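You operate a simulated robot arm through the tools that you are given. There is no shell and no other tool. Be economical: measure what you need, move in short steps, check, and stop when the job is done.

You are at the controls of a simulated robot arm. One attempt, no reset.

JOB
Heat-press the red tile on HIGH for the LONG time and set it on the large wire rack.
Fine: press it once, the other tiles, coaster and block not at all; swing the head clear, turn the heat dial off, leave the switch on.

It is judged by the outcome, as a careful person would: the job done as asked, and still so three seconds after it is handed in. It fails if anything else is knocked over, pushed out of place, dropped, spilled or broken.

ROBOT AND FRAMES
A 7-joint arm with a two-finger parallel gripper, fixed in place. Base frame: the origin is at the foot of the arm, x ahead of it, y to its left, z up; the work surface is at about z = 84. Units: cm, degrees, N and s.
With the tool pointing down near the work surface it reaches from about 30 to 70 cm from the base axis. Its first joint turns from -66.0 to 66.0 degrees. Payload 1.57 kg.
The tool frame sits at the grasp point between the pads (the TCP): z along the fingers, y along the line on which they close. The tips reach 3 cm beyond it. Largest opening 11 cm; finger width 2.4, thickness 1.2; the body of the gripper, 4.8 by 11.2 cm, starts 7.8 cm behind the TCP.
Orientation is told as [roll, pitch, yaw] about the base's x, y, z axes, in that order, counted from this pose: with the fingers straight down and closing along the base's y, the tool's x points along the base's -x, its y along +y and its z along -z.

CONTROLS
- The arm moves only by the tool nudge_tool. Its argument "deltas" is text: rows parted by semicolons, each of 7 numbers parted by spaces: the shift along the tool's x, y, z in units of 20 mm (1.0 is 20 mm), then the turn, a rotation vector about the tool's x, y, z in units of 4 degrees (1.0 is 4 degrees), then the finger opening in m, from 0 to 0.11. In form: x y z ax ay az gripper; .... A call has 1 to 12 rows; each row shifts and turns the commanded pose from where the row before left it, along the tool's axes as they then stand. A call with a number of a shift or a turn outside -1 to 1 is refused whole. Rows are played at 5 a second. More than 5 cm and 8.6 degrees between two rows, or a gripper value outside its range, and nothing of the call is played. A pose out of reach is approached as far as the arm can. The call stops where the force on the tool passes 60 N (or 10 N more than at its start, if that is more) or the arm is blocked; 0.2 s more then pass. Each finger travels about 10.8 cm/s and halts on what it meets, pressing with about 34 N; the grip force reading is that of the motor and also rises with nothing between the fingers. The clock runs only during rows and for 0.2 s after the last one: add rows that do not move to give the fingers time. The reply holds the time, the measured pose of the TCP, the force on the tool along the base axes, the opening and the grip force, in the units named above and with some noise, and new pictures: "show" is both (left out), scene, wrist or none.
- Cameras (640 x 400 px; columns grow to the right, rows downward): "scene" is fixed at [16.17, -38.85, 141.16]; the picture's right is [0.82, -0.57, 0.00], its down [-0.28, -0.41, -0.86] and it looks along [0.49, 0.71, -0.50] (base axes); focal length 315 px, centre (320, 200). "wrist" rides on the gripper at [7, 1.6, -14.1] in the tool frame; the picture's right is [-0.23, 0.97, 0.00], its down [-0.86, -0.20, -0.48] and it looks along [-0.47, -0.11, 0.88] (tool axes); focal length 222 px, centre (320, 200). There is no depth. A picture from a camera that has moved, and an enlarged one, comes with that camera's place and axes in the base frame and with its lens.
- zoom(camera, box): a new picture of the part [left, top, right, bottom] of that camera's present view, enlarged. The clock stands still meanwhile.
- finish_job(): hands the job in; it is judged then, once.

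Work in short steps. Places have to be worked out from the pictures, the camera data and where the tool is seen: move nearer, look again, correct. Check each grasp and each placing, and mend what went wrong. You have 120 turns and 170 pictures in all, those below and enlarged ones among them. Open the gripper and draw the arm clear of the work before you hand the job in, unless the task says otherwise; then end with one line.

The tools are called after ">>>" by a JSON object that holds its "api" and its "payload". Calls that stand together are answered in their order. nudge_tool: Moves the arm, as the interface text tells. Its arguments: {"type":"object","properties":{"deltas":{"type":"string"},"show":{"type":"string","enum":["both","scene","wrist","none"]}},"required":["deltas"]} The other tools are called the same way: zoom (camera, box) takes an enlarged picture of a part of a camera's view; finish_job () hands the job in.

At the start:

```text
time_s: 0.0
tcp_pos: [39.6, 15.52, 126.18]
tcp_rot: [0.0, 0.0, 0.0]
ft_force: [0.2, 0.5, -0.4]
gripper_width: 11.0
gripper_force: 0.0
```

scene: 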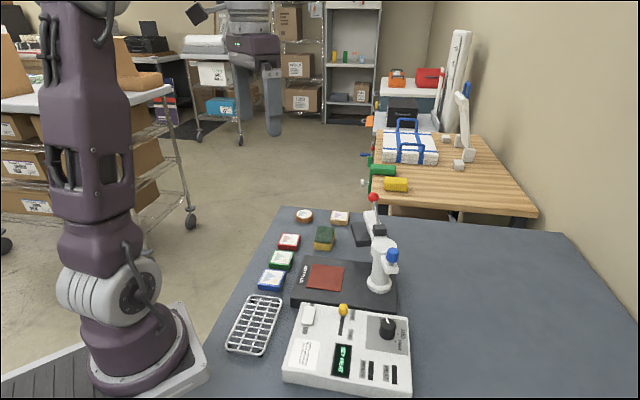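
wrist: 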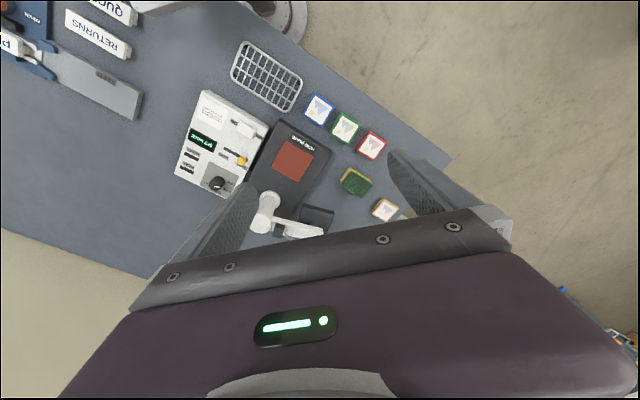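

The pictures show a press, a control box, three tiles, a coaster, a block and a rack. I'll enlarge the details first.

>>> {"api": "zoom", "payload": {"camera": "scene", "box": [270, 290, 430, 400]}}

>>> {"api": "zoom", "payload": {"camera": "scene", "box": [250, 190, 420, 310]}}

>>> {"api": "zoom", "payload": {"camera": "wrist", "box": [160, 20, 420, 250]}}

>>> {"api": "zoom", "payload": {"camera": "wrist", "box": [0, 0, 160, 130]}}

```text
3.64 times, centred on (350, 345) of scene
camera zoom: at [16.17, -38.85, 141.16], right [0.82, -0.57, 0.0], down [-0.28, -0.41, -0.86], along [0.49, 0.71, -0.5], focal length 1144 px, centre (211, -327)
```

zoom: 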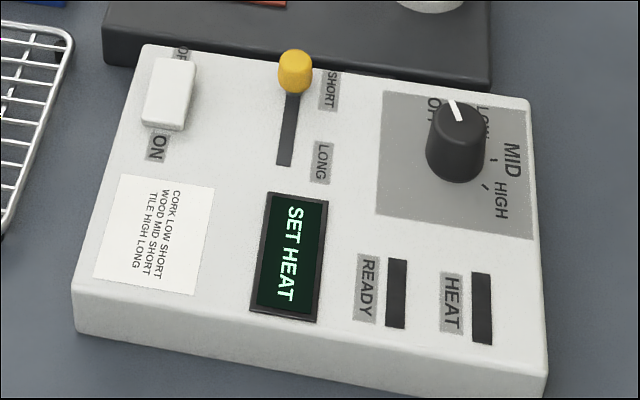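

```text
3.33 times, centred on (335, 250) of scene
camera zoom: at [16.17, -38.85, 141.16], right [0.82, -0.57, 0.0], down [-0.28, -0.41, -0.86], along [0.49, 0.71, -0.5], focal length 1048 px, centre (270, 33)
```

zoom: 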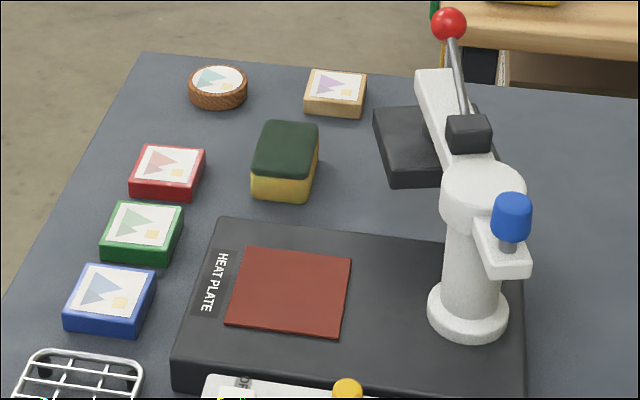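

```text
1.74 times, centred on (290, 135) of wrist
camera zoom: at [32.7, 17.23, 140.28], right [0.23, 0.97, 0.0], down [0.86, -0.2, 0.48], along [0.47, -0.11, -0.88], focal length 386 px, centre (372, 313)
```

zoom: 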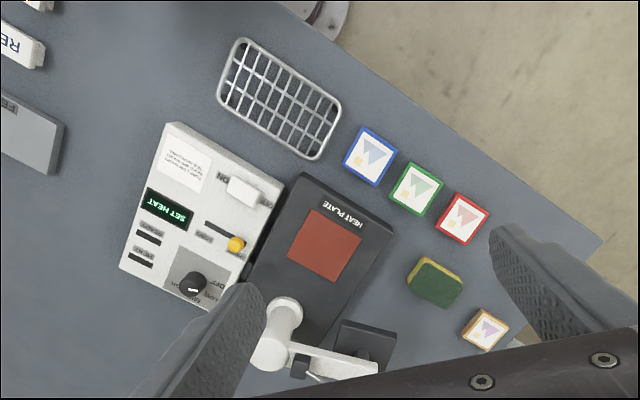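

```text
3.08 times, centred on (80, 65) of wrist
camera zoom: at [32.7, 17.23, 140.28], right [0.23, 0.97, 0.0], down [0.86, -0.2, 0.48], along [0.47, -0.11, -0.88], focal length 684 px, centre (1058, 615)
```

zoom: 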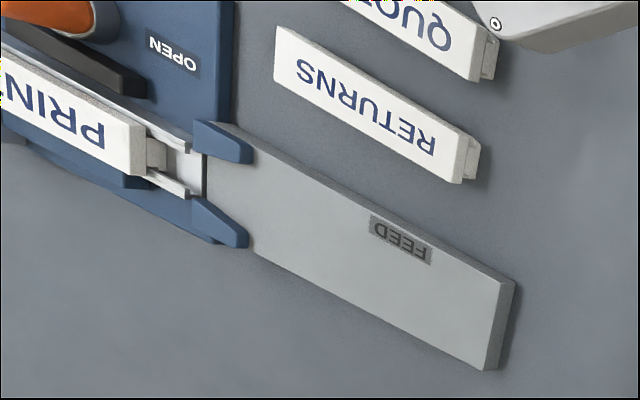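

Display says SET HEAT, dial is on OFF, slider on SHORT. I move above the control box (dial near [49,-13]) for a closer look.

>>> {"api": "nudge_tool", "payload": {"deltas": "-0.3 -1 0.5 0 0 0 0.11;-0.3 -1 0.5 0 0 0 0.11;-0.3 -1 0.5 0 0 0 0.11;-0.3 -1 0.5 0 0 0 0.11;-0.3 -1 0.5 0 0 0 0.11;-0.3 -1 0.5 0 0 0 0.11;-0.3 -1 0.5 0 0 0 0.11;-0.3 -1 0.5 0 0 0 0.11;-0.3 -1 0.5 0 0 0 0.11;-0.3 -1 0.5 0 0 0 0.11;-0.3 -1 0.5 0 0 0 0.11;-0.3 -1 0.5 0 0 0 0.11"}}

```text
time_s: 2.6
tcp_pos: [46.88, -8.36, 114.3]
tcp_rot: [0.0, 0.0, 0.2]
ft_force: [0.7, 0.0, 0.7]
gripper_width: 10.99
gripper_force: 0.0
camera wrist: at [39.91, -6.77, 128.33], right [0.23, 0.97, 0.0], down [0.86, -0.2, 0.48], along [0.47, -0.11, -0.88], focal length 222 px, centre (320, 200)
```

scene: 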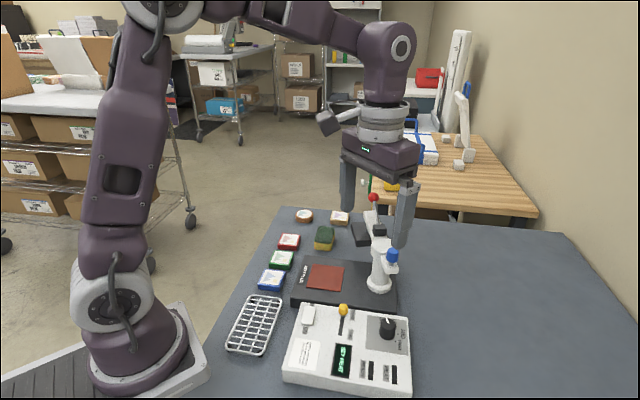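
wrist: 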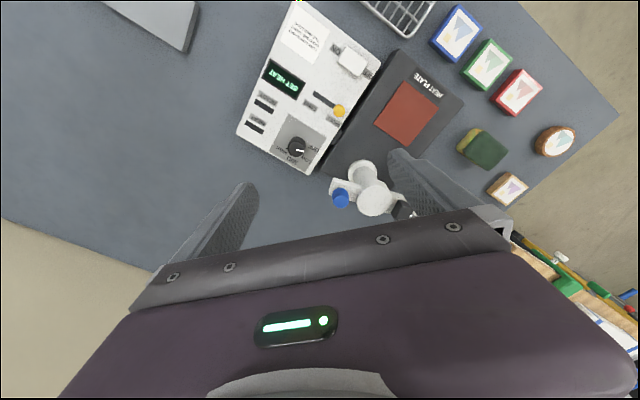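

Zoom on the box and head for measurements.

>>> {"api": "zoom", "payload": {"camera": "wrist", "box": [220, 0, 460, 220]}}

```text
1.82 times, centred on (340, 110) of wrist
camera zoom: at [39.91, -6.77, 128.33], right [0.23, 0.97, 0.0], down [0.86, -0.2, 0.48], along [0.47, -0.11, -0.88], focal length 404 px, centre (284, 364)
```

zoom: 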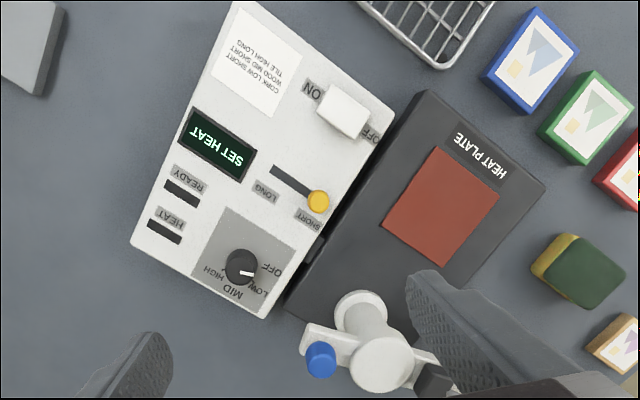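

Box axes lie at about 45° to the base. Dial is near [49.3,-13.2], blue knob near [55,-7.4,100.5]. I'll centre above the dial and start turning the hand to yaw about +110, so that turning the dial clockwise keeps the hand away from the head.

>>> {"api": "nudge_tool", "payload": {"deltas": "-0.4 -0.8 0.7 0 0 0 0.06;-0.4 -0.8 0.7 0 0 0 0.06;-0.4 -0.8 0.7 0 0 0 0.06;0 0 0 0 0 -1 0.06;0 0 0 0 0 -1 0.06;0 0 0 0 0 -1 0.06;0 0 0 0 0 -1 0.06;0 0 0 0 0 -1 0.06;0 0 0 0 0 -1 0.06;0 0 0 0 0 -1 0.06;0 0 0 0 0 -1 0.06;0 0 0 0 0 -1 0.06", "show": "none"}}

>>> {"api": "nudge_tool", "payload": {"deltas": "0 0 0 0 0 -1 0.06;0 0 0 0 0 -1 0.06;0 0 0 0 0 -1 0.06;0 0 0 0 0 -1 0.06;0 0 0 0 0 -1 0.06;0 0 0 0 0 -1 0.06;0 0 0 0 0 -1 0.06;0 0 0 0 0 -1 0.06;0 0 0 0 0 -1 0.06;0 0 0 0 0 -1 0.06;0 0 0 0 0 -1 0.06;0 0 0 0 0 -1 0.06", "show": "none"}}

>>> {"api": "nudge_tool", "payload": {"deltas": "0 0 0 0 0 -1 0.06;0 0 0 0 0 -1 0.06;0 0 0 0 0 -1 0.06;0 0 0 0 0 -1 0.06;0 0 0 0 0 -1 0.06;0 0 0 0 0 -1 0.06;0 0 1 0 0 0 0.06;0 0 1 0 0 0 0.06"}}

```text
time_s: 5.2
tcp_pos: [49.39, -13.18, 110.04]
tcp_rot: [0.0, 0.1, 36.1]
ft_force: [0.0, 0.4, 0.4]
gripper_width: 6.0
gripper_force: 0.1
```

```text
time_s: 7.8
tcp_pos: [49.48, -13.22, 110.08]
tcp_rot: [0.0, -0.1, 84.0]
ft_force: [-0.1, -0.4, 0.2]
gripper_width: 6.0
gripper_force: 0.0
```

```text
time_s: 9.6
tcp_pos: [49.35, -13.18, 106.12]
tcp_rot: [-0.1, 0.0, 108.1]
ft_force: [0.7, -0.1, 0.9]
gripper_width: 5.98
gripper_force: 0.2
camera wrist: at [49.89, -20.35, 120.11], right [-1.0, -0.09, 0.0], down [-0.08, 0.87, 0.48], along [-0.04, 0.48, -0.88], focal length 222 px, centre (320, 200)
```

scene: 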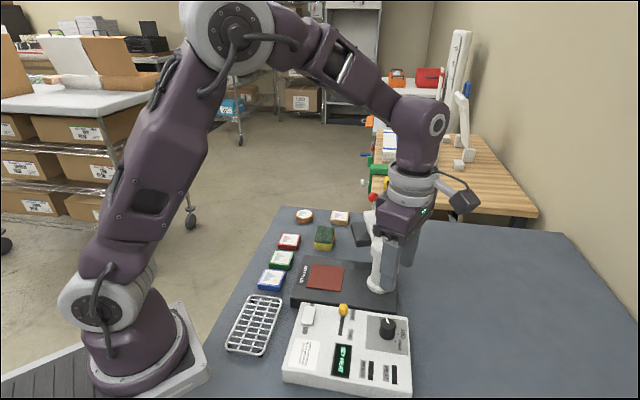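
wrist: 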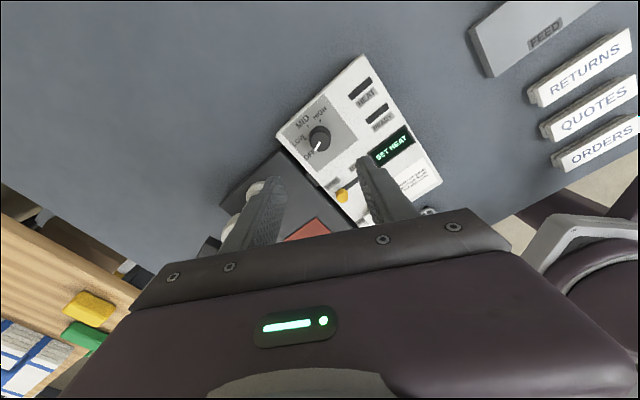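

>>> {"api": "zoom", "payload": {"camera": "wrist", "box": [270, 80, 370, 180]}}

```text
4.00 times, centred on (320, 130) of wrist
camera zoom: at [49.89, -20.35, 120.11], right [-1.0, -0.09, 0.0], down [-0.08, 0.87, 0.48], along [-0.04, 0.48, -0.88], focal length 888 px, centre (320, 480)
```

zoom: 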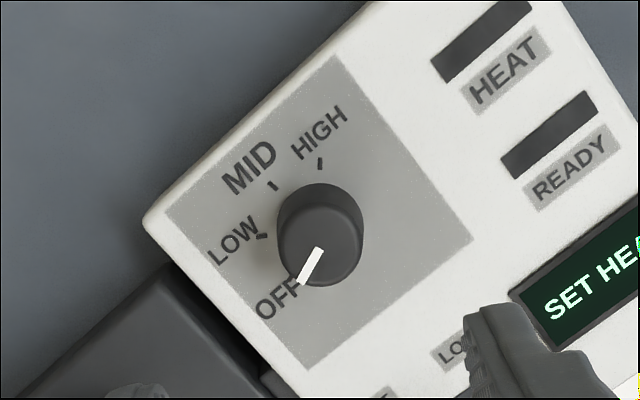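

Dial centre confirmed at [49.35,-13.17]; OFF→HIGH is about 150° clockwise. Now I descend straight to around TCP z 91.5 and look.

>>> {"api": "nudge_tool", "payload": {"deltas": "0 0 1 0 0 0 0.06;0 0 1 0 0 0 0.06;0 0 1 0 0 0 0.06;0 0 1 0 0 0 0.06;0 0 1 0 0 0 0.06;0 0 1 0 0 0 0.06;0 0 1 0 0 0 0.06;0 0 0.3 0 0 0 0.06"}}

```text
time_s: 11.4
tcp_pos: [49.21, -13.33, 91.41]
tcp_rot: [0.1, 0.0, 108.1]
ft_force: [-0.1, -0.3, -0.3]
gripper_width: 6.0
gripper_force: 0.0
camera wrist: at [49.91, -20.44, 105.42], right [-1.0, -0.09, 0.0], down [-0.08, 0.87, 0.48], along [-0.04, 0.48, -0.88], focal length 222 px, centre (320, 200)
```

scene: 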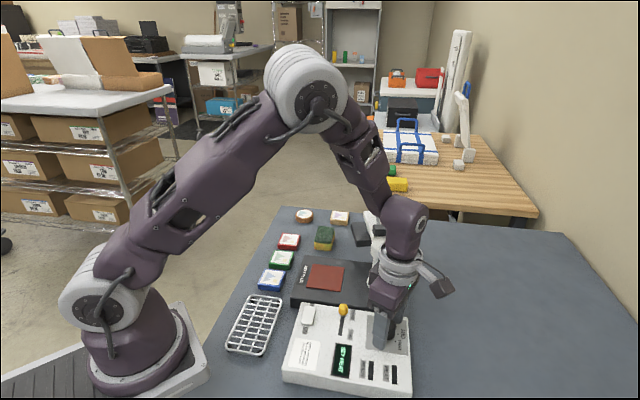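
wrist: 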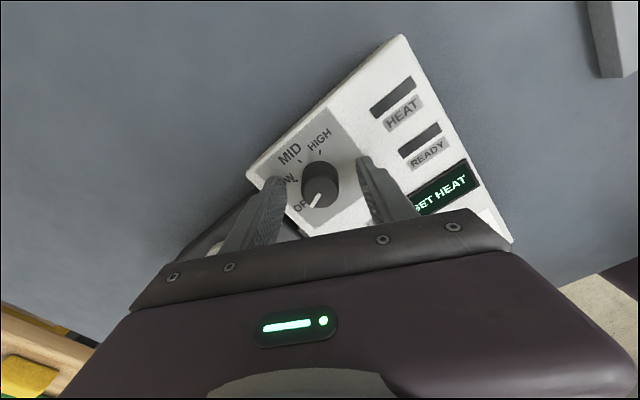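

The knob sits between the fingers, well centred. Close on it.

>>> {"api": "nudge_tool", "payload": {"deltas": "0 0 0 0 0 0 0.045;0 0 0 0 0 0 0.03;0 0 0 0 0 0 0.02;0 0 0 0 0 0 0.02", "show": "wrist"}}

```text
time_s: 12.4
tcp_pos: [49.24, -13.33, 91.43]
tcp_rot: [0.0, 0.0, 108.1]
ft_force: [2.4, 0.6, -3.3]
gripper_width: 3.01
gripper_force: 39.4
camera wrist: at [49.92, -20.44, 105.43], right [-1.0, -0.09, 0.0], down [-0.08, 0.87, 0.48], along [-0.04, 0.48, -0.88], focal length 222 px, centre (320, 200)
```

wrist: 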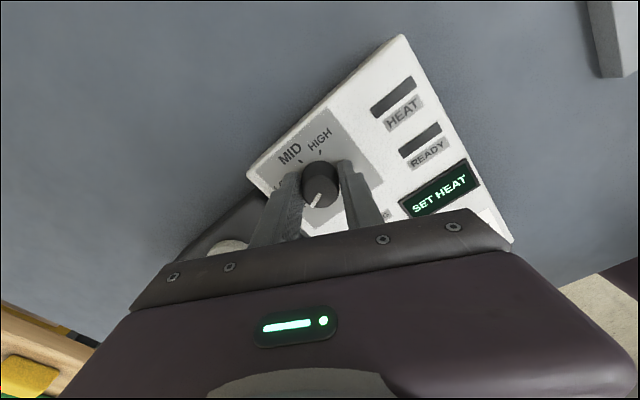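

Gripped at 3.0 cm. Turn clockwise (yaw decreasing), 48° first.

>>> {"api": "nudge_tool", "payload": {"deltas": "0 0 0 0 0 1 0.02;0 0 0 0 0 1 0.02;0 0 0 0 0 1 0.02;0 0 0 0 0 1 0.02;0 0 0 0 0 1 0.02;0 0 0 0 0 1 0.02;0 0 0 0 0 1 0.02;0 0 0 0 0 1 0.02;0 0 0 0 0 1 0.02;0 0 0 0 0 1 0.02;0 0 0 0 0 1 0.02;0 0 0 0 0 1 0.02", "show": "wrist"}}

```text
time_s: 15.0
tcp_pos: [49.32, -13.38, 91.48]
tcp_rot: [0.1, 0.2, 60.1]
ft_force: [-6.0, -19.2, -11.5]
gripper_width: 3.02
gripper_force: 39.1
camera wrist: at [44.35, -18.49, 105.48], right [-0.73, 0.68, 0.0], down [0.6, 0.64, 0.48], along [0.33, 0.35, -0.88], focal length 222 px, centre (320, 200)
```

wrist: 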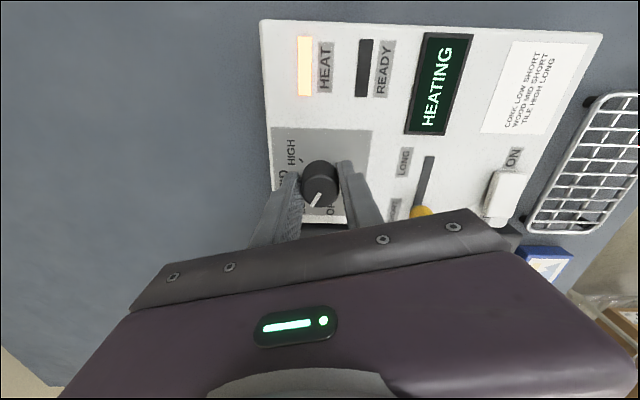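

The dial turns and the display now says HEATING. Continue.

>>> {"api": "nudge_tool", "payload": {"deltas": "0 0 0 0 0 1 0.02;0 0 0 0 0 1 0.02;0 0 0 0 0 1 0.02;0 0 0 0 0 1 0.02;0 0 0 0 0 1 0.02;0 0 0 0 0 1 0.02;0 0 0 0 0 1 0.02;0 0 0 0 0 1 0.02;0 0 0 0 0 1 0.02;0 0 0 0 0 1 0.02;0 0 0 0 0 1 0.02;0 0 0 0 0 1 0.02"}}

```text
time_s: 17.6
tcp_pos: [49.21, -13.29, 91.5]
tcp_rot: [0.0, 0.0, 11.9]
ft_force: [-20.5, -8.3, 5.1]
gripper_width: 3.05
gripper_force: 39.7
camera wrist: at [42.08, -13.05, 105.5], right [0.02, 1.0, 0.0], down [0.88, -0.02, 0.48], along [0.48, -0.01, -0.88], focal length 222 px, centre (320, 200)
```

scene: 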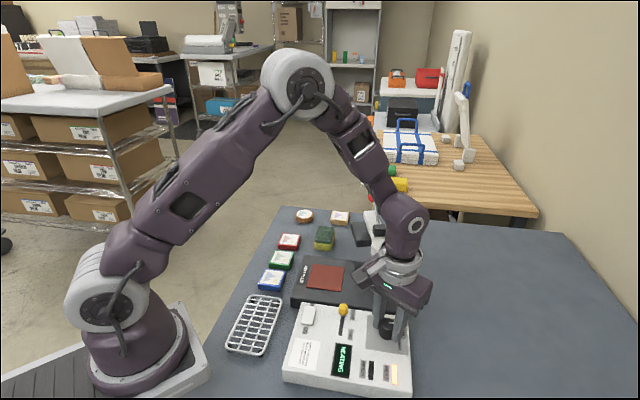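
wrist: 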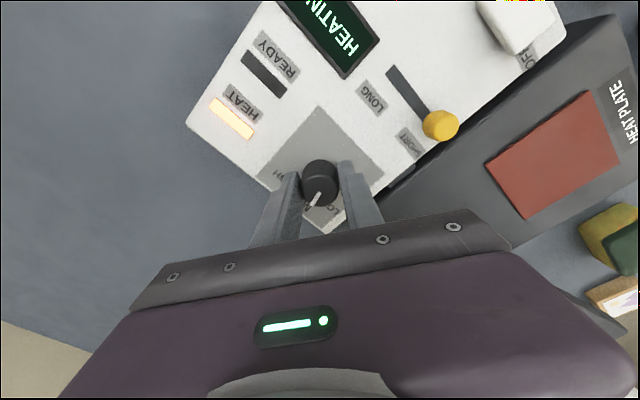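

Turned 96°; forces modest. Another 36°, then check the clearance to the blue knob.

>>> {"api": "nudge_tool", "payload": {"deltas": "0 0 0 0 0 1 0.02;0 0 0 0 0 1 0.02;0 0 0 0 0 1 0.02;0 0 0 0 0 1 0.02;0 0 0 0 0 1 0.02;0 0 0 0 0 1 0.02;0 0 0 0 0 1 0.02;0 0 0 0 0 1 0.02;0 0 0 0 0 1 0.02"}}

>>> {"api": "zoom", "payload": {"camera": "scene", "box": [330, 180, 450, 280]}}

>>> {"api": "zoom", "payload": {"camera": "wrist", "box": [250, 140, 390, 240]}}

```text
time_s: 19.6
tcp_pos: [49.24, -13.17, 91.42]
tcp_rot: [0.1, 0.0, -24.1]
ft_force: [-17.8, 3.0, 17.0]
gripper_width: 3.02
gripper_force: 39.6
camera wrist: at [43.53, -8.84, 105.5], right [0.6, 0.8, 0.0], down [0.7, -0.53, 0.48], along [0.38, -0.29, -0.88], focal length 222 px, centre (320, 200)
```

scene: 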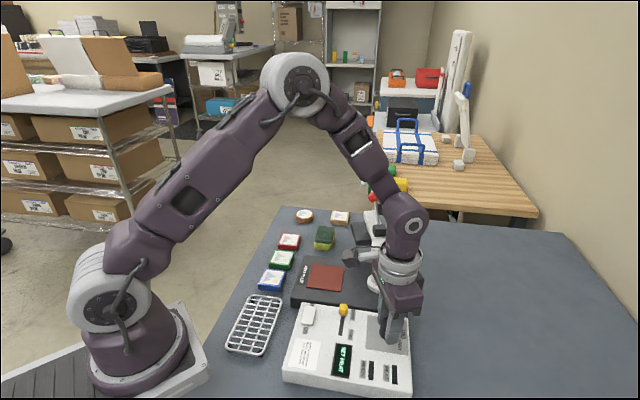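
wrist: 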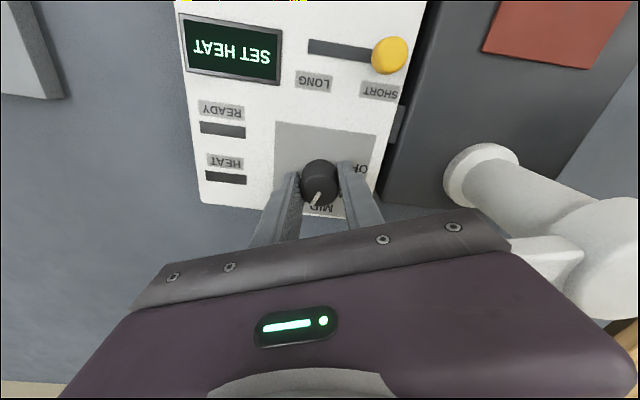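

```text
4.00 times, centred on (390, 230) of scene
camera zoom: at [16.1, -38.84, 141.17], right [0.82, -0.57, 0.0], down [-0.28, -0.41, -0.86], along [0.49, 0.71, -0.5], focal length 1258 px, centre (40, 80)
```

zoom: 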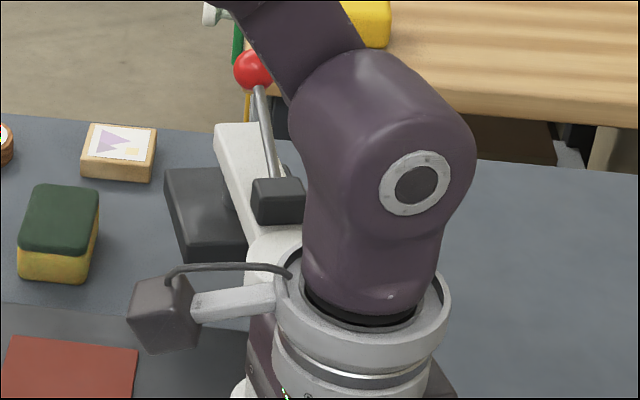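

```text
4.00 times, centred on (320, 190) of wrist
camera zoom: at [43.53, -8.84, 105.5], right [0.6, 0.8, 0.0], down [0.7, -0.53, 0.48], along [0.38, -0.29, -0.88], focal length 888 px, centre (320, 240)
```

zoom: 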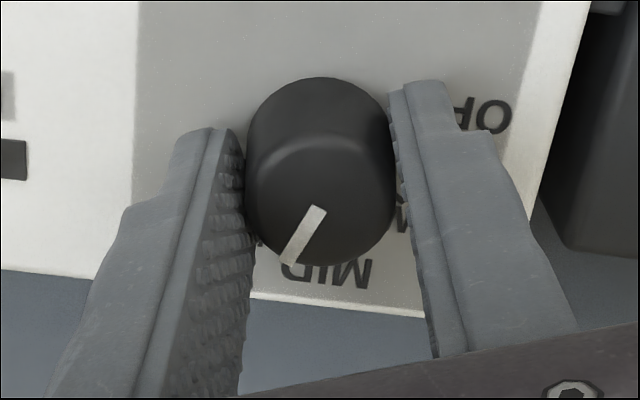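

The pointer is about 20° short of HIGH (between notches). The hand's corner is already at its closest to the blue knob with no contact, so I'll turn the last bit.

>>> {"api": "nudge_tool", "payload": {"deltas": "0 0 0 0 0 1 0.02;0 0 0 0 0 1 0.02;0 0 0 0 0 1 0.02;0 0 0 0 0 1 0.02;0 0 0 0 0 1 0.02;0 0 0 0 0 0 0.02", "show": "wrist"}}

```text
time_s: 21.0
tcp_pos: [49.2, -13.17, 91.43]
tcp_rot: [0.0, -0.1, -43.9]
ft_force: [-11.5, 1.9, -2.4]
gripper_width: 3.04
gripper_force: 39.9
camera wrist: at [45.38, -7.16, 105.49], right [0.84, 0.54, 0.0], down [0.48, -0.74, 0.48], along [0.26, -0.4, -0.88], focal length 222 px, centre (320, 200)
```

wrist: 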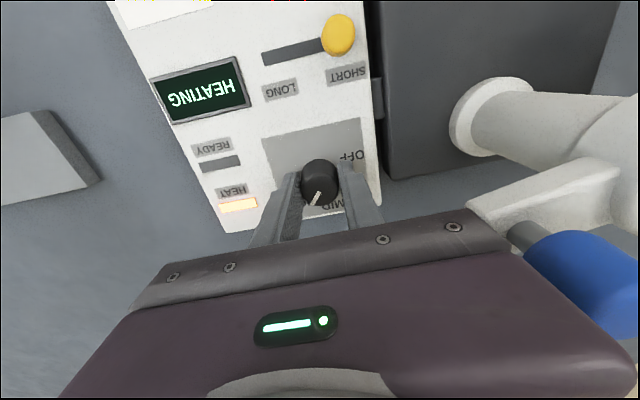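

HEATING again. Release, rise straight up, and check the pointer.

>>> {"api": "nudge_tool", "payload": {"deltas": "0 0 0 0 0 0 0.05;0 0 0 0 0 0 0.06;0 0 -1 0 0 0 0.06;0 0 -1 0 0 0 0.06;0 0 -1 0 0 0 0.06;0 0 -1 0 0 0 0.06;0 0 -1 0 0 0 0.06;0 0 -1 0 0 0 0.06;0 0 -1 0 0 0 0.06;0 0 0 0 0 0 0.06"}}

>>> {"api": "zoom", "payload": {"camera": "wrist", "box": [180, 20, 400, 200]}}

>>> {"api": "zoom", "payload": {"camera": "scene", "box": [270, 290, 430, 400]}}

```text
time_s: 23.2
tcp_pos: [49.33, -13.47, 105.34]
tcp_rot: [-0.1, 0.0, -44.0]
ft_force: [0.0, 0.1, 1.1]
gripper_width: 6.0
gripper_force: 0.1
camera wrist: at [45.44, -7.33, 119.47], right [0.84, 0.54, 0.0], down [0.48, -0.74, 0.48], along [0.26, -0.4, -0.88], focal length 222 px, centre (320, 200)
```

scene: 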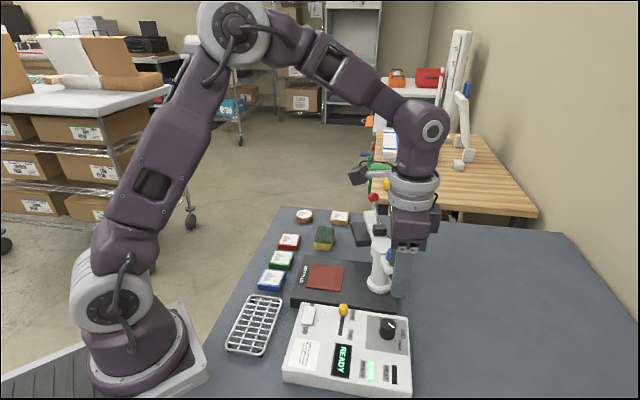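
wrist: 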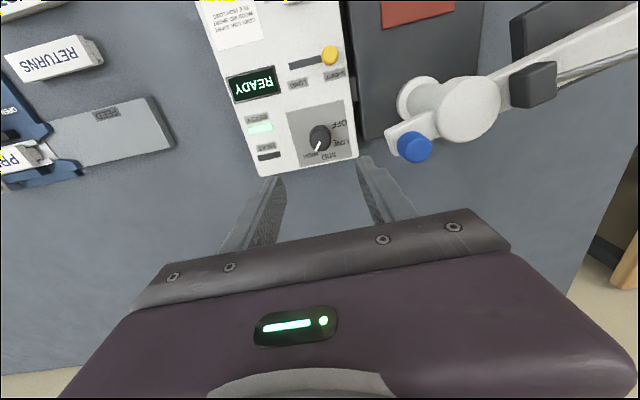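

```text
2.22 times, centred on (290, 110) of wrist
camera zoom: at [45.44, -7.33, 119.47], right [0.84, 0.54, 0.0], down [0.48, -0.74, 0.48], along [0.26, -0.4, -0.88], focal length 494 px, centre (387, 400)
```

zoom: 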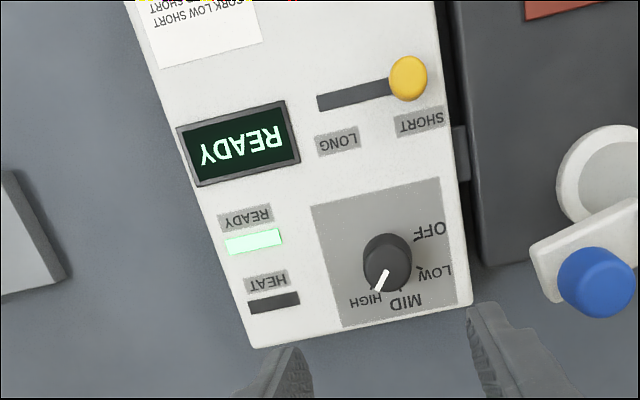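

```text
3.64 times, centred on (350, 345) of scene
camera zoom: at [16.17, -38.85, 141.16], right [0.82, -0.57, 0.0], down [-0.28, -0.41, -0.86], along [0.49, 0.71, -0.5], focal length 1144 px, centre (211, -327)
```

zoom: 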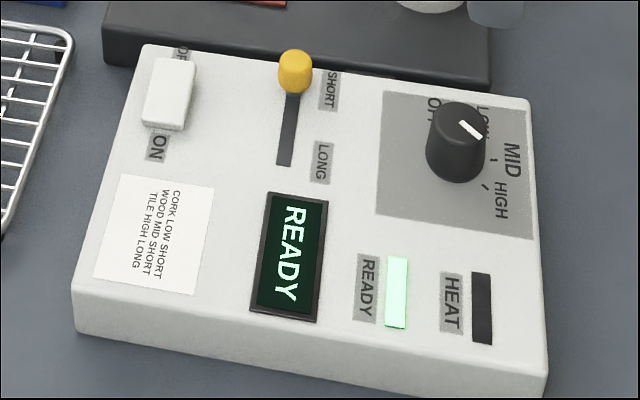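

READY, and the pointer is at HIGH. Next the timer slider: its yellow cap is near [45.05,-4.85] and the slot runs toward (-,-) for LONG. Move over it with closing axis along the slot and look.

>>> {"api": "nudge_tool", "payload": {"deltas": "0.9 0.324 0 0 0 0 0.05;0.9 0.324 0 0 0 0 0.05;0.9 0.324 0 0 0 0 0.05;0.9 0.324 0 0 0 0 0.04;0.9 0.324 0 0 0 0 0.04;0 0 1 0 0 0 0.04;0 0 1 0 0 0 0.04;0 0 1 0 0 0 0.04"}}

>>> {"api": "zoom", "payload": {"camera": "wrist", "box": [250, 90, 410, 210]}}

```text
time_s: 25.0
tcp_pos: [44.98, -4.69, 99.46]
tcp_rot: [0.0, 0.0, -44.0]
ft_force: [0.7, -0.3, -0.5]
gripper_width: 3.98
gripper_force: 0.0
camera wrist: at [41.18, 1.42, 113.42], right [0.84, 0.54, 0.0], down [0.48, -0.74, 0.48], along [0.26, -0.4, -0.88], focal length 222 px, centre (320, 200)
```

scene: 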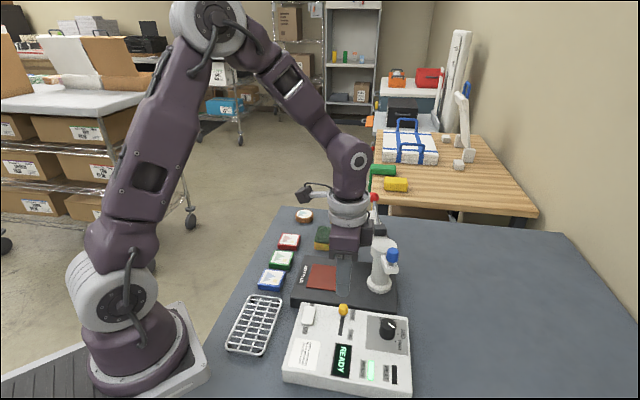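
wrist: 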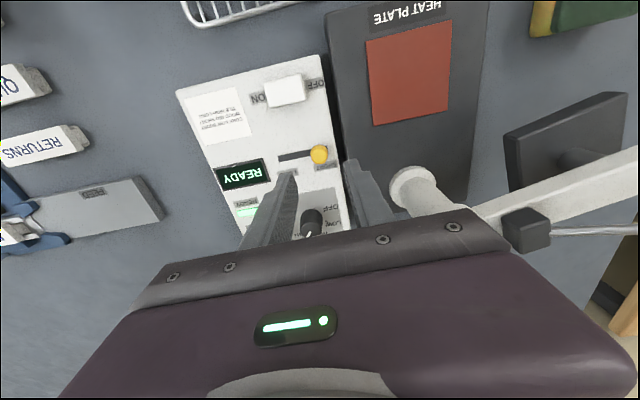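

```text
3.33 times, centred on (330, 150) of wrist
camera zoom: at [41.18, 1.42, 113.42], right [0.84, 0.54, 0.0], down [0.48, -0.74, 0.48], along [0.26, -0.4, -0.88], focal length 740 px, centre (287, 367)
```

zoom: 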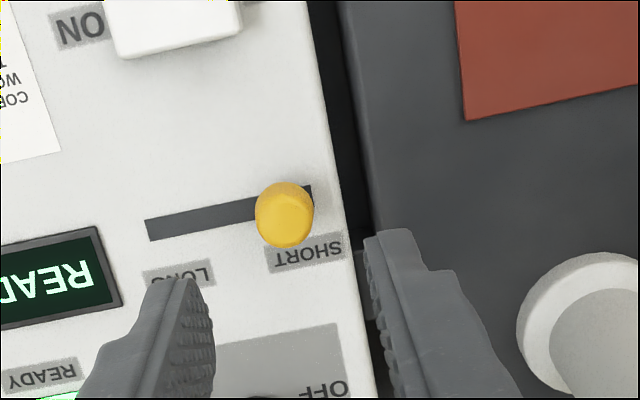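

Cap is directly under the TCP. Descend to z≈91.4 and close.

>>> {"api": "nudge_tool", "payload": {"deltas": "0 0 1 0 0 0 0.04;0 0 1 0 0 0 0.04;0 0 1 0 0 0 0.04;0 0 1 0 0 0 0.04;0 0 0 0 0 0 0.03;0 0 0 0 0 0 0.02;0 0 0 0 0 0 0.01;0 0 0 0 0 0 0.005;0 0 0 0 0 0 0.005"}}

>>> {"api": "zoom", "payload": {"camera": "scene", "box": [270, 270, 430, 380]}}

```text
time_s: 27.0
tcp_pos: [44.97, -4.75, 91.52]
tcp_rot: [-0.2, 0.2, -43.9]
ft_force: [-14.5, -18.5, -11.1]
gripper_width: 1.92
gripper_force: 33.6
camera wrist: at [41.18, 1.37, 105.42], right [0.84, 0.54, 0.0], down [0.48, -0.74, 0.48], along [0.26, -0.4, -0.88], focal length 222 px, centre (320, 200)
```

scene: 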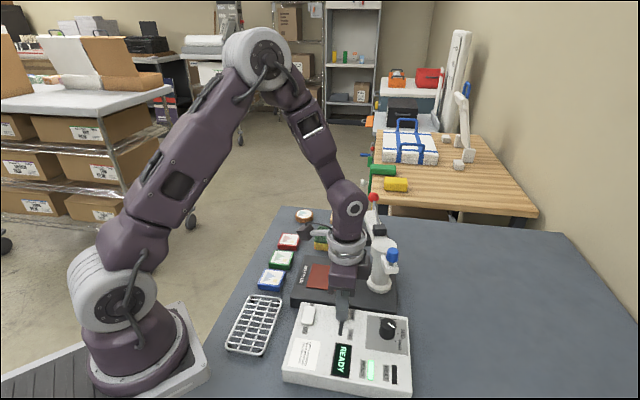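
wrist: 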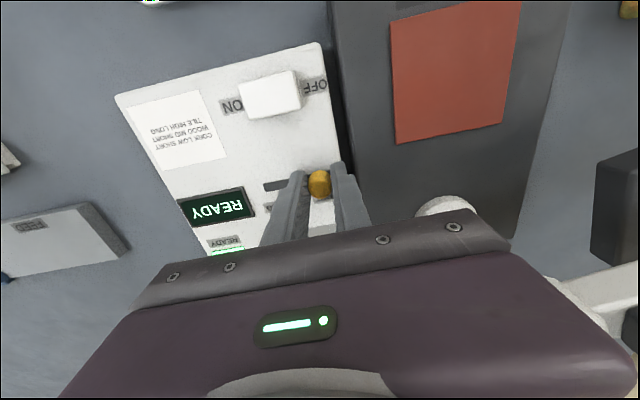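

```text
3.64 times, centred on (350, 325) of scene
camera zoom: at [16.15, -38.9, 141.15], right [0.82, -0.57, 0.0], down [-0.28, -0.41, -0.86], along [0.49, 0.71, -0.5], focal length 1144 px, centre (211, -254)
```

zoom: 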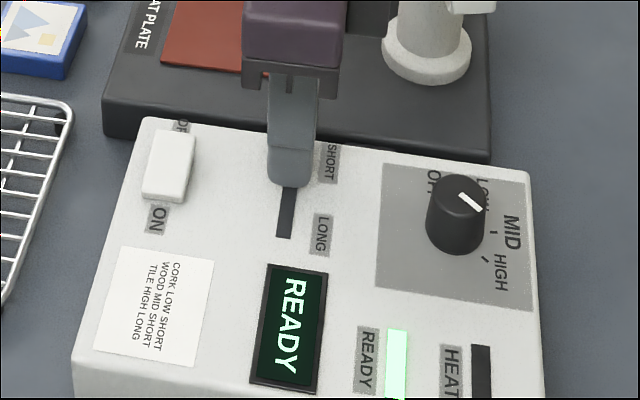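

Gripped. Drag along the slot toward LONG (tool -y) about 3 cm and look.

>>> {"api": "nudge_tool", "payload": {"deltas": "0 -0.3 0 0 0 0 0.005;0 -0.3 0 0 0 0 0.005;0 -0.3 0 0 0 0 0.005;0 -0.3 0 0 0 0 0.005;0 -0.3 0 0 0 0 0.005", "show": "wrist"}}

>>> {"api": "zoom", "payload": {"camera": "scene", "box": [270, 270, 430, 380]}}

```text
time_s: 28.2
tcp_pos: [42.98, -6.74, 91.43]
tcp_rot: [0.0, 0.1, -43.8]
ft_force: [-2.4, 2.9, 1.3]
gripper_width: 1.92
gripper_force: 33.6
camera wrist: at [39.1, -0.66, 105.45], right [0.84, 0.54, 0.0], down [0.48, -0.74, 0.48], along [0.26, -0.4, -0.88], focal length 222 px, centre (320, 200)
```

wrist: 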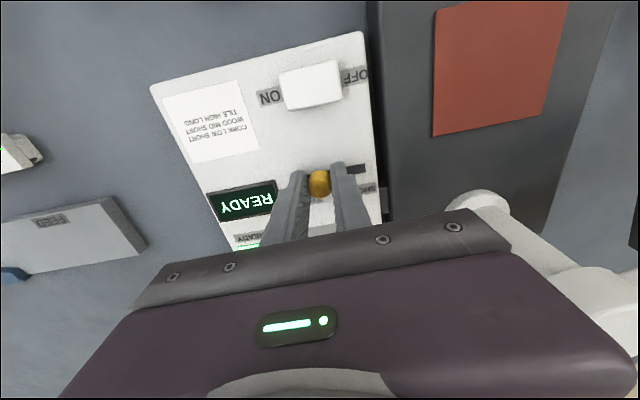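

```text
3.64 times, centred on (350, 325) of scene
camera zoom: at [16.17, -38.84, 141.16], right [0.82, -0.57, 0.0], down [-0.28, -0.41, -0.86], along [0.49, 0.71, -0.5], focal length 1144 px, centre (211, -254)
```

zoom: 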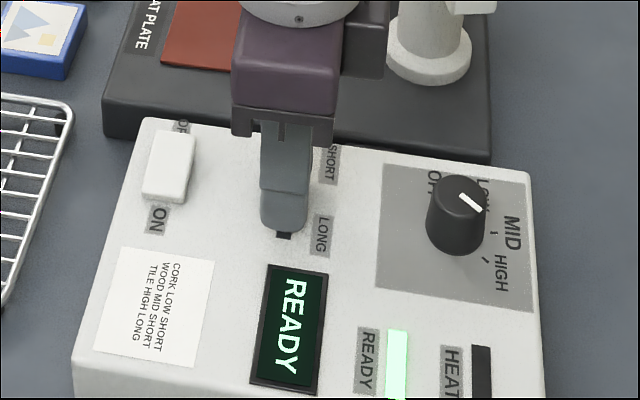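

Slider moves freely. Continue until the end stop.

>>> {"api": "nudge_tool", "payload": {"deltas": "0 -0.25 0 0 0 0 0.005;0 -0.25 0 0 0 0 0.005;0 -0.2 0 0 0 0 0.005;0 0 0 0 0 0 0.005", "show": "none"}}

>>> {"api": "zoom", "payload": {"camera": "scene", "box": [270, 270, 430, 380]}}

```text
time_s: 29.2
tcp_pos: [42.24, -7.66, 91.45]
tcp_rot: [0.1, 0.1, -43.8]
ft_force: [11.6, 25.0, -21.7]
gripper_width: 1.96
gripper_force: 33.2
```

```text
3.64 times, centred on (350, 325) of scene
camera zoom: at [16.23, -38.79, 141.17], right [0.82, -0.57, 0.0], down [-0.29, -0.41, -0.86], along [0.49, 0.71, -0.5], focal length 1144 px, centre (211, -254)
```

zoom: 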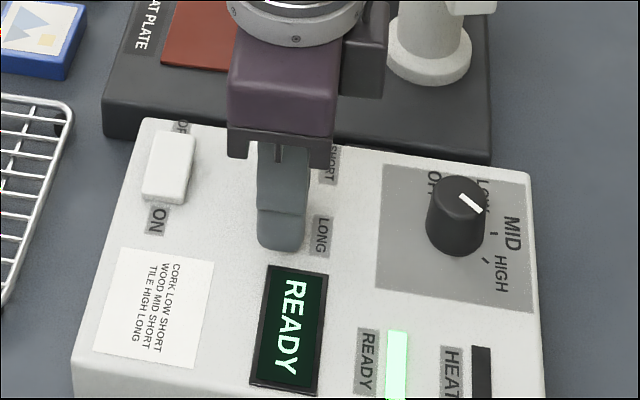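

Reaction of ~27 N shows the end stop. Release and rise, then verify.

>>> {"api": "nudge_tool", "payload": {"deltas": "0 0.1 0 0 0 0 0.02;0 0 0 0 0 0 0.04;0 0 0 0 0 0 0.04;0 0 -1 0 0 0 0.04;0 0 -1 0 0 0 0.04;0 0 -1 0 0 0 0.04;0 0 -1 0 0 0 0.06;0 0 -1 0 0 0 0.06;0 0 -1 0 0 0 0.06;0 0 -1 0 0 0 0.06;0 0 -1 0 0 0 0.06", "show": "wrist"}}

>>> {"api": "zoom", "payload": {"camera": "scene", "box": [250, 180, 430, 380]}}

```text
time_s: 31.6
tcp_pos: [42.16, -7.52, 107.45]
tcp_rot: [0.1, 0.0, -44.1]
ft_force: [-0.3, 0.6, -0.5]
gripper_width: 5.98
gripper_force: 0.2
camera wrist: at [38.27, -1.56, 121.52], right [0.84, 0.54, 0.0], down [0.48, -0.74, 0.48], along [0.26, -0.4, -0.88], focal length 222 px, centre (320, 200)
```

wrist: 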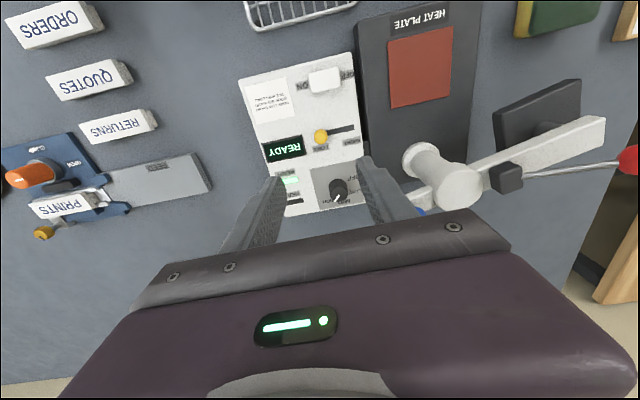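

```text
2.00 times, centred on (340, 280) of scene
camera zoom: at [16.17, -38.85, 141.16], right [0.82, -0.57, 0.0], down [-0.28, -0.41, -0.86], along [0.49, 0.71, -0.5], focal length 629 px, centre (280, 40)
```

zoom: 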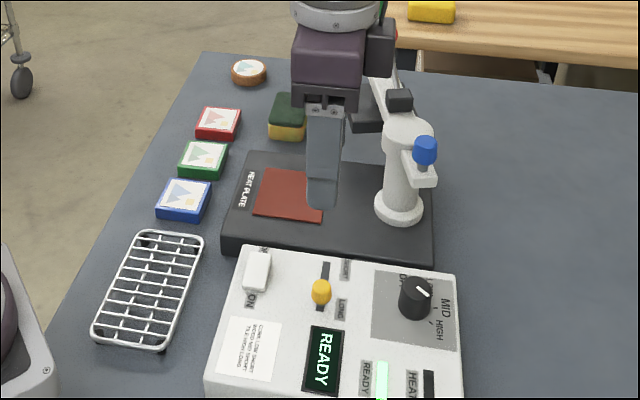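

Slider is at LONG. Red ball lever is near [63.8,7.8,104]. Travel at z≈107 to above the red tile ([49.5,25]), then turn to yaw +45 (tiles and plate sit at 45°).

>>> {"api": "nudge_tool", "payload": {"deltas": "0.65 0.96 0 0 0 0 0.08;0.65 0.96 0 0 0 0 0.08;0.65 0.96 0 0 0 0 0.08;0.65 0.96 0 0 0 0 0.08;0.65 0.96 0 0 0 0 0.08;0.65 0.96 0 0 0 0 0.08;0.65 0.96 0 0 0 0 0.08;0.65 0.96 0 0 0 0 0.08;0.65 0.96 0 0 0 0 0.08;0.65 0.96 0 0 0 0 0.08;0.65 0.96 0 0 0 0 0.08;0.65 0.96 0 0 0 0 0.08", "show": "none"}}

>>> {"api": "nudge_tool", "payload": {"deltas": "0.6 0.96 0 0 0 0 0.08;0.6 0.96 0 0 0 0 0.08;0 0 0 0 0 -1 0.08;0 0 0 0 0 -1 0.08;0 0 0 0 0 -1 0.08;0 0 0 0 0 -1 0.08;0 0 0 0 0 -1 0.08;0 0 0 0 0 -1 0.08;0 0 0 0 0 -1 0.08;0 0 0 0 0 -1 0.08;0 0 0 0 0 -1 0.08;0 0 0 0 0 -1 0.08", "show": "none"}}

>>> {"api": "nudge_tool", "payload": {"deltas": "0 0 0 0 0 -1 0.08;0 0 0 0 0 -1 0.08;0 0 0 0 0 -1 0.08;0 0 0 0 0 -1 0.08;0 0 0 0 0 -1 0.08;0 0 0 0 0 -1 0.08;0 0 0 0 0 -1 0.08;0 0 0 0 0 -1 0.08;0 0 0 0 0 -1 0.08;0 0 0 0 0 -1 0.08;0 0 0 0 0 -1 0.08;0 0 0 0 0 -1 0.08"}}

```text
time_s: 34.2
tcp_pos: [46.79, 19.85, 107.42]
tcp_rot: [0.1, -0.1, -43.9]
ft_force: [0.5, 0.3, -0.9]
gripper_width: 7.99
gripper_force: 0.0
```

```text
time_s: 36.8
tcp_pos: [47.85, 24.19, 107.38]
tcp_rot: [-0.1, 0.0, -3.9]
ft_force: [-0.4, 0.6, 0.7]
gripper_width: 7.98
gripper_force: 0.0
```

```text
time_s: 39.4
tcp_pos: [47.89, 24.11, 107.49]
tcp_rot: [0.0, 0.0, 44.1]
ft_force: [-0.3, 0.4, 0.4]
gripper_width: 7.98
gripper_force: 0.0
camera wrist: at [41.72, 20.52, 121.46], right [-0.52, 0.86, 0.0], down [0.75, 0.45, 0.48], along [0.41, 0.25, -0.88], focal length 222 px, centre (320, 200)
```

scene: 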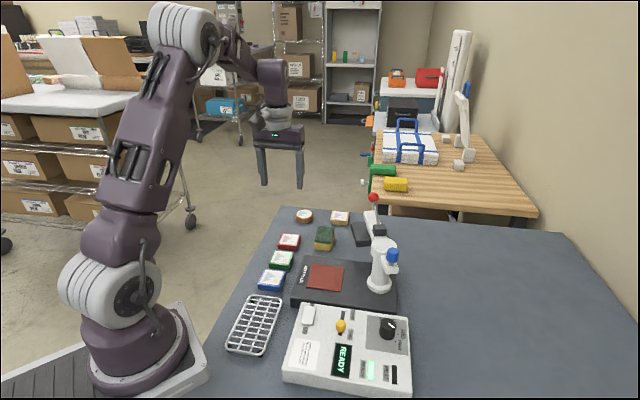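
wrist: 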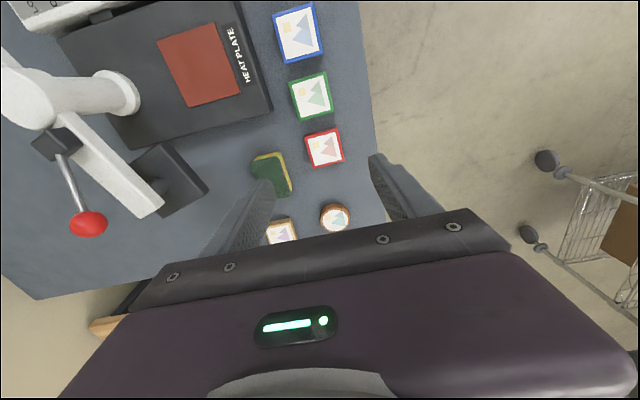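

>>> {"api": "zoom", "payload": {"camera": "wrist", "box": [240, 60, 400, 200]}}

>>> {"api": "zoom", "payload": {"camera": "wrist", "box": [0, 0, 280, 250]}}

```text
2.86 times, centred on (320, 130) of wrist
camera zoom: at [41.72, 20.52, 121.46], right [-0.52, 0.86, 0.0], down [0.75, 0.45, 0.48], along [0.41, 0.25, -0.88], focal length 635 px, centre (320, 400)
```

zoom: 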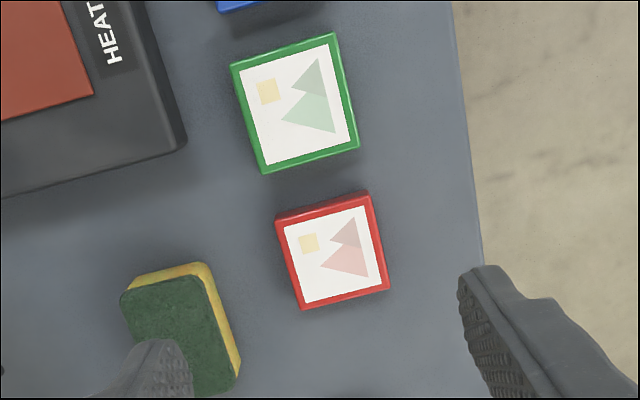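

```text
1.60 times, centred on (140, 125) of wrist
camera zoom: at [41.72, 20.52, 121.46], right [-0.52, 0.86, 0.0], down [0.75, 0.45, 0.48], along [0.41, 0.25, -0.88], focal length 355 px, centre (608, 320)
```

zoom: 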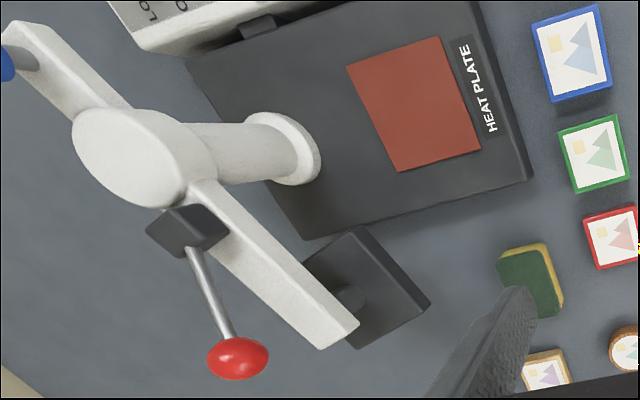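

Red tile ≈[49.9,26.3], 5 cm square, aligned with the hand's yaw 44. Move over it and descend to z≈96 for refinement.

>>> {"api": "nudge_tool", "payload": {"deltas": "-0.3 0.01 0.9 0 0 0 0.08;-0.3 0.01 0.9 0 0 0 0.08;-0.3 0.01 0.9 0 0 0 0.08;-0.3 0.01 0.9 0 0 0 0.08;-0.25 0.01 0.9 0 0 0 0.08;0 0 0.9 0 0 0 0.08"}}

```text
time_s: 40.8
tcp_pos: [49.9, 26.27, 96.67]
tcp_rot: [0.1, 0.0, 44.1]
ft_force: [-0.4, -0.4, -0.1]
gripper_width: 8.01
gripper_force: 0.1
camera wrist: at [43.75, 22.68, 110.68], right [-0.51, 0.86, 0.0], down [0.75, 0.45, 0.48], along [0.41, 0.25, -0.88], focal length 222 px, centre (320, 200)
```

scene: 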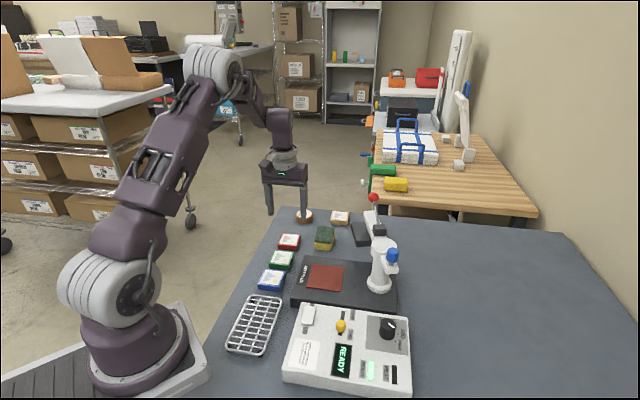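
wrist: 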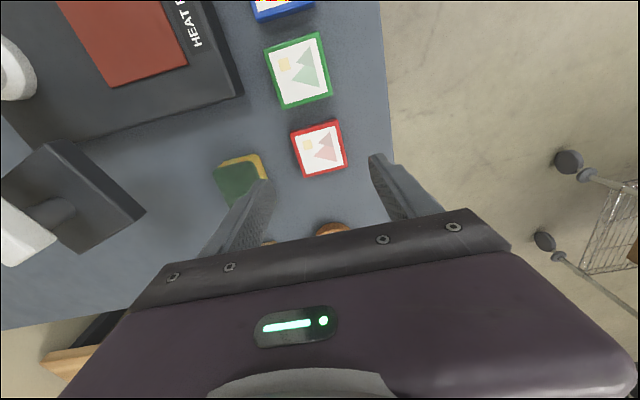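

Centre refined to [49.65,26.2]; fingers clear the block by ~2 cm with a 7 cm opening. Descend to tips just above the table and grip.

>>> {"api": "nudge_tool", "payload": {"deltas": "0.11 0.06 0.9 0 0 0 0.07;0 0 0.9 0 0 0 0.07;0 0 0.9 0 0 0 0.07;0 0 0.9 0 0 0 0.07;0 0 0.9 0 0 0 0.07"}}

```text
time_s: 42.0
tcp_pos: [49.69, 26.24, 87.52]
tcp_rot: [-0.1, 0.1, 44.1]
ft_force: [-0.4, 0.8, 0.3]
gripper_width: 7.01
gripper_force: 0.1
camera wrist: at [43.48, 22.52, 101.59], right [-0.51, 0.86, 0.0], down [0.75, 0.45, 0.48], along [0.41, 0.25, -0.88], focal length 222 px, centre (320, 200)
```

scene: 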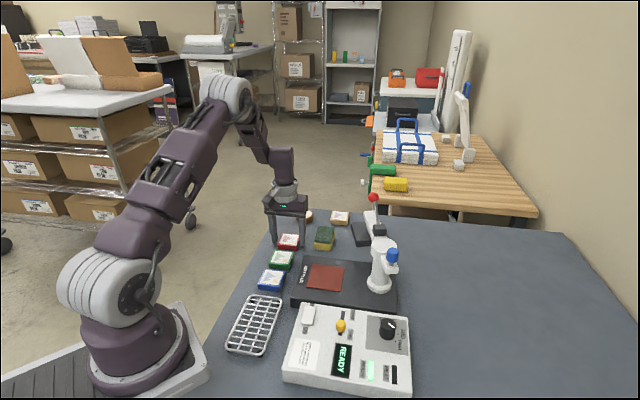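
wrist: 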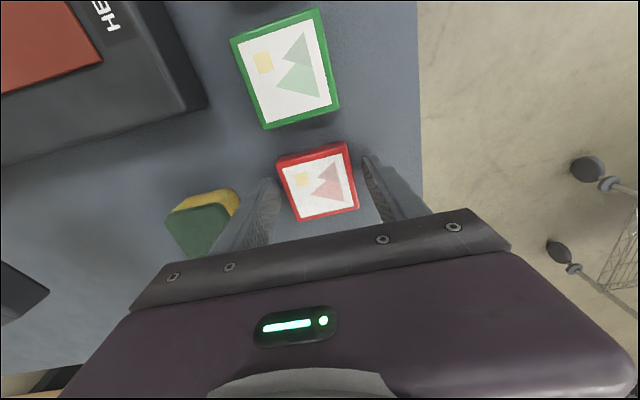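

Centred. Close on the tile and lift slightly.

>>> {"api": "nudge_tool", "payload": {"deltas": "0 0 0 0 0 0 0.055;0 0 0 0 0 0 0.045;0 0 0 0 0 0 0.035;0 0 0 0 0 0 0.035;0 0 -0.5 0 0 0 0.035;0 0 -1 0 0 0 0.035;0 0 -1 0 0 0 0.035"}}

```text
time_s: 43.6
tcp_pos: [49.67, 26.13, 92.74]
tcp_rot: [0.0, -0.1, 44.0]
ft_force: [-0.2, 0.1, -2.2]
gripper_width: 5.57
gripper_force: 34.4
camera wrist: at [43.52, 22.46, 106.73], right [-0.51, 0.86, 0.0], down [0.75, 0.45, 0.48], along [0.41, 0.25, -0.88], focal length 222 px, centre (320, 200)
```

scene: 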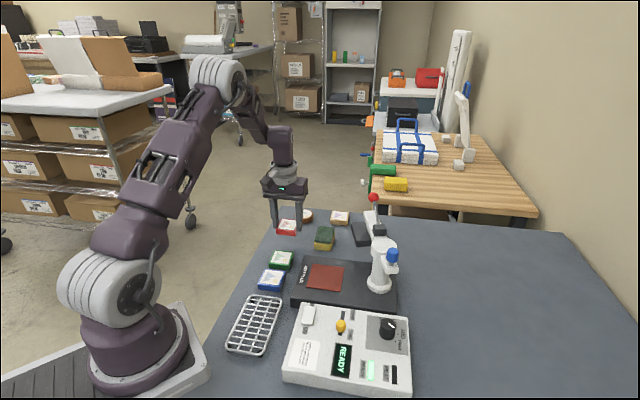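
wrist: 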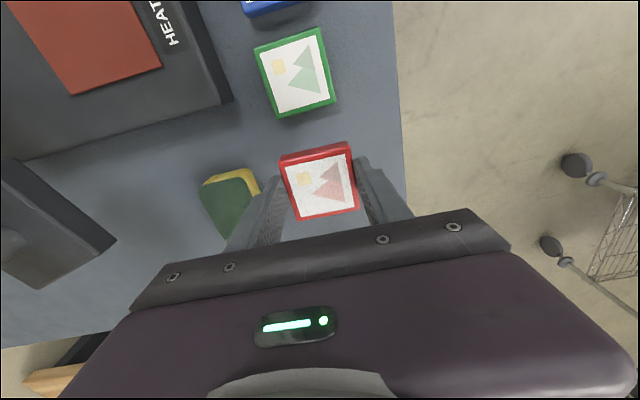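

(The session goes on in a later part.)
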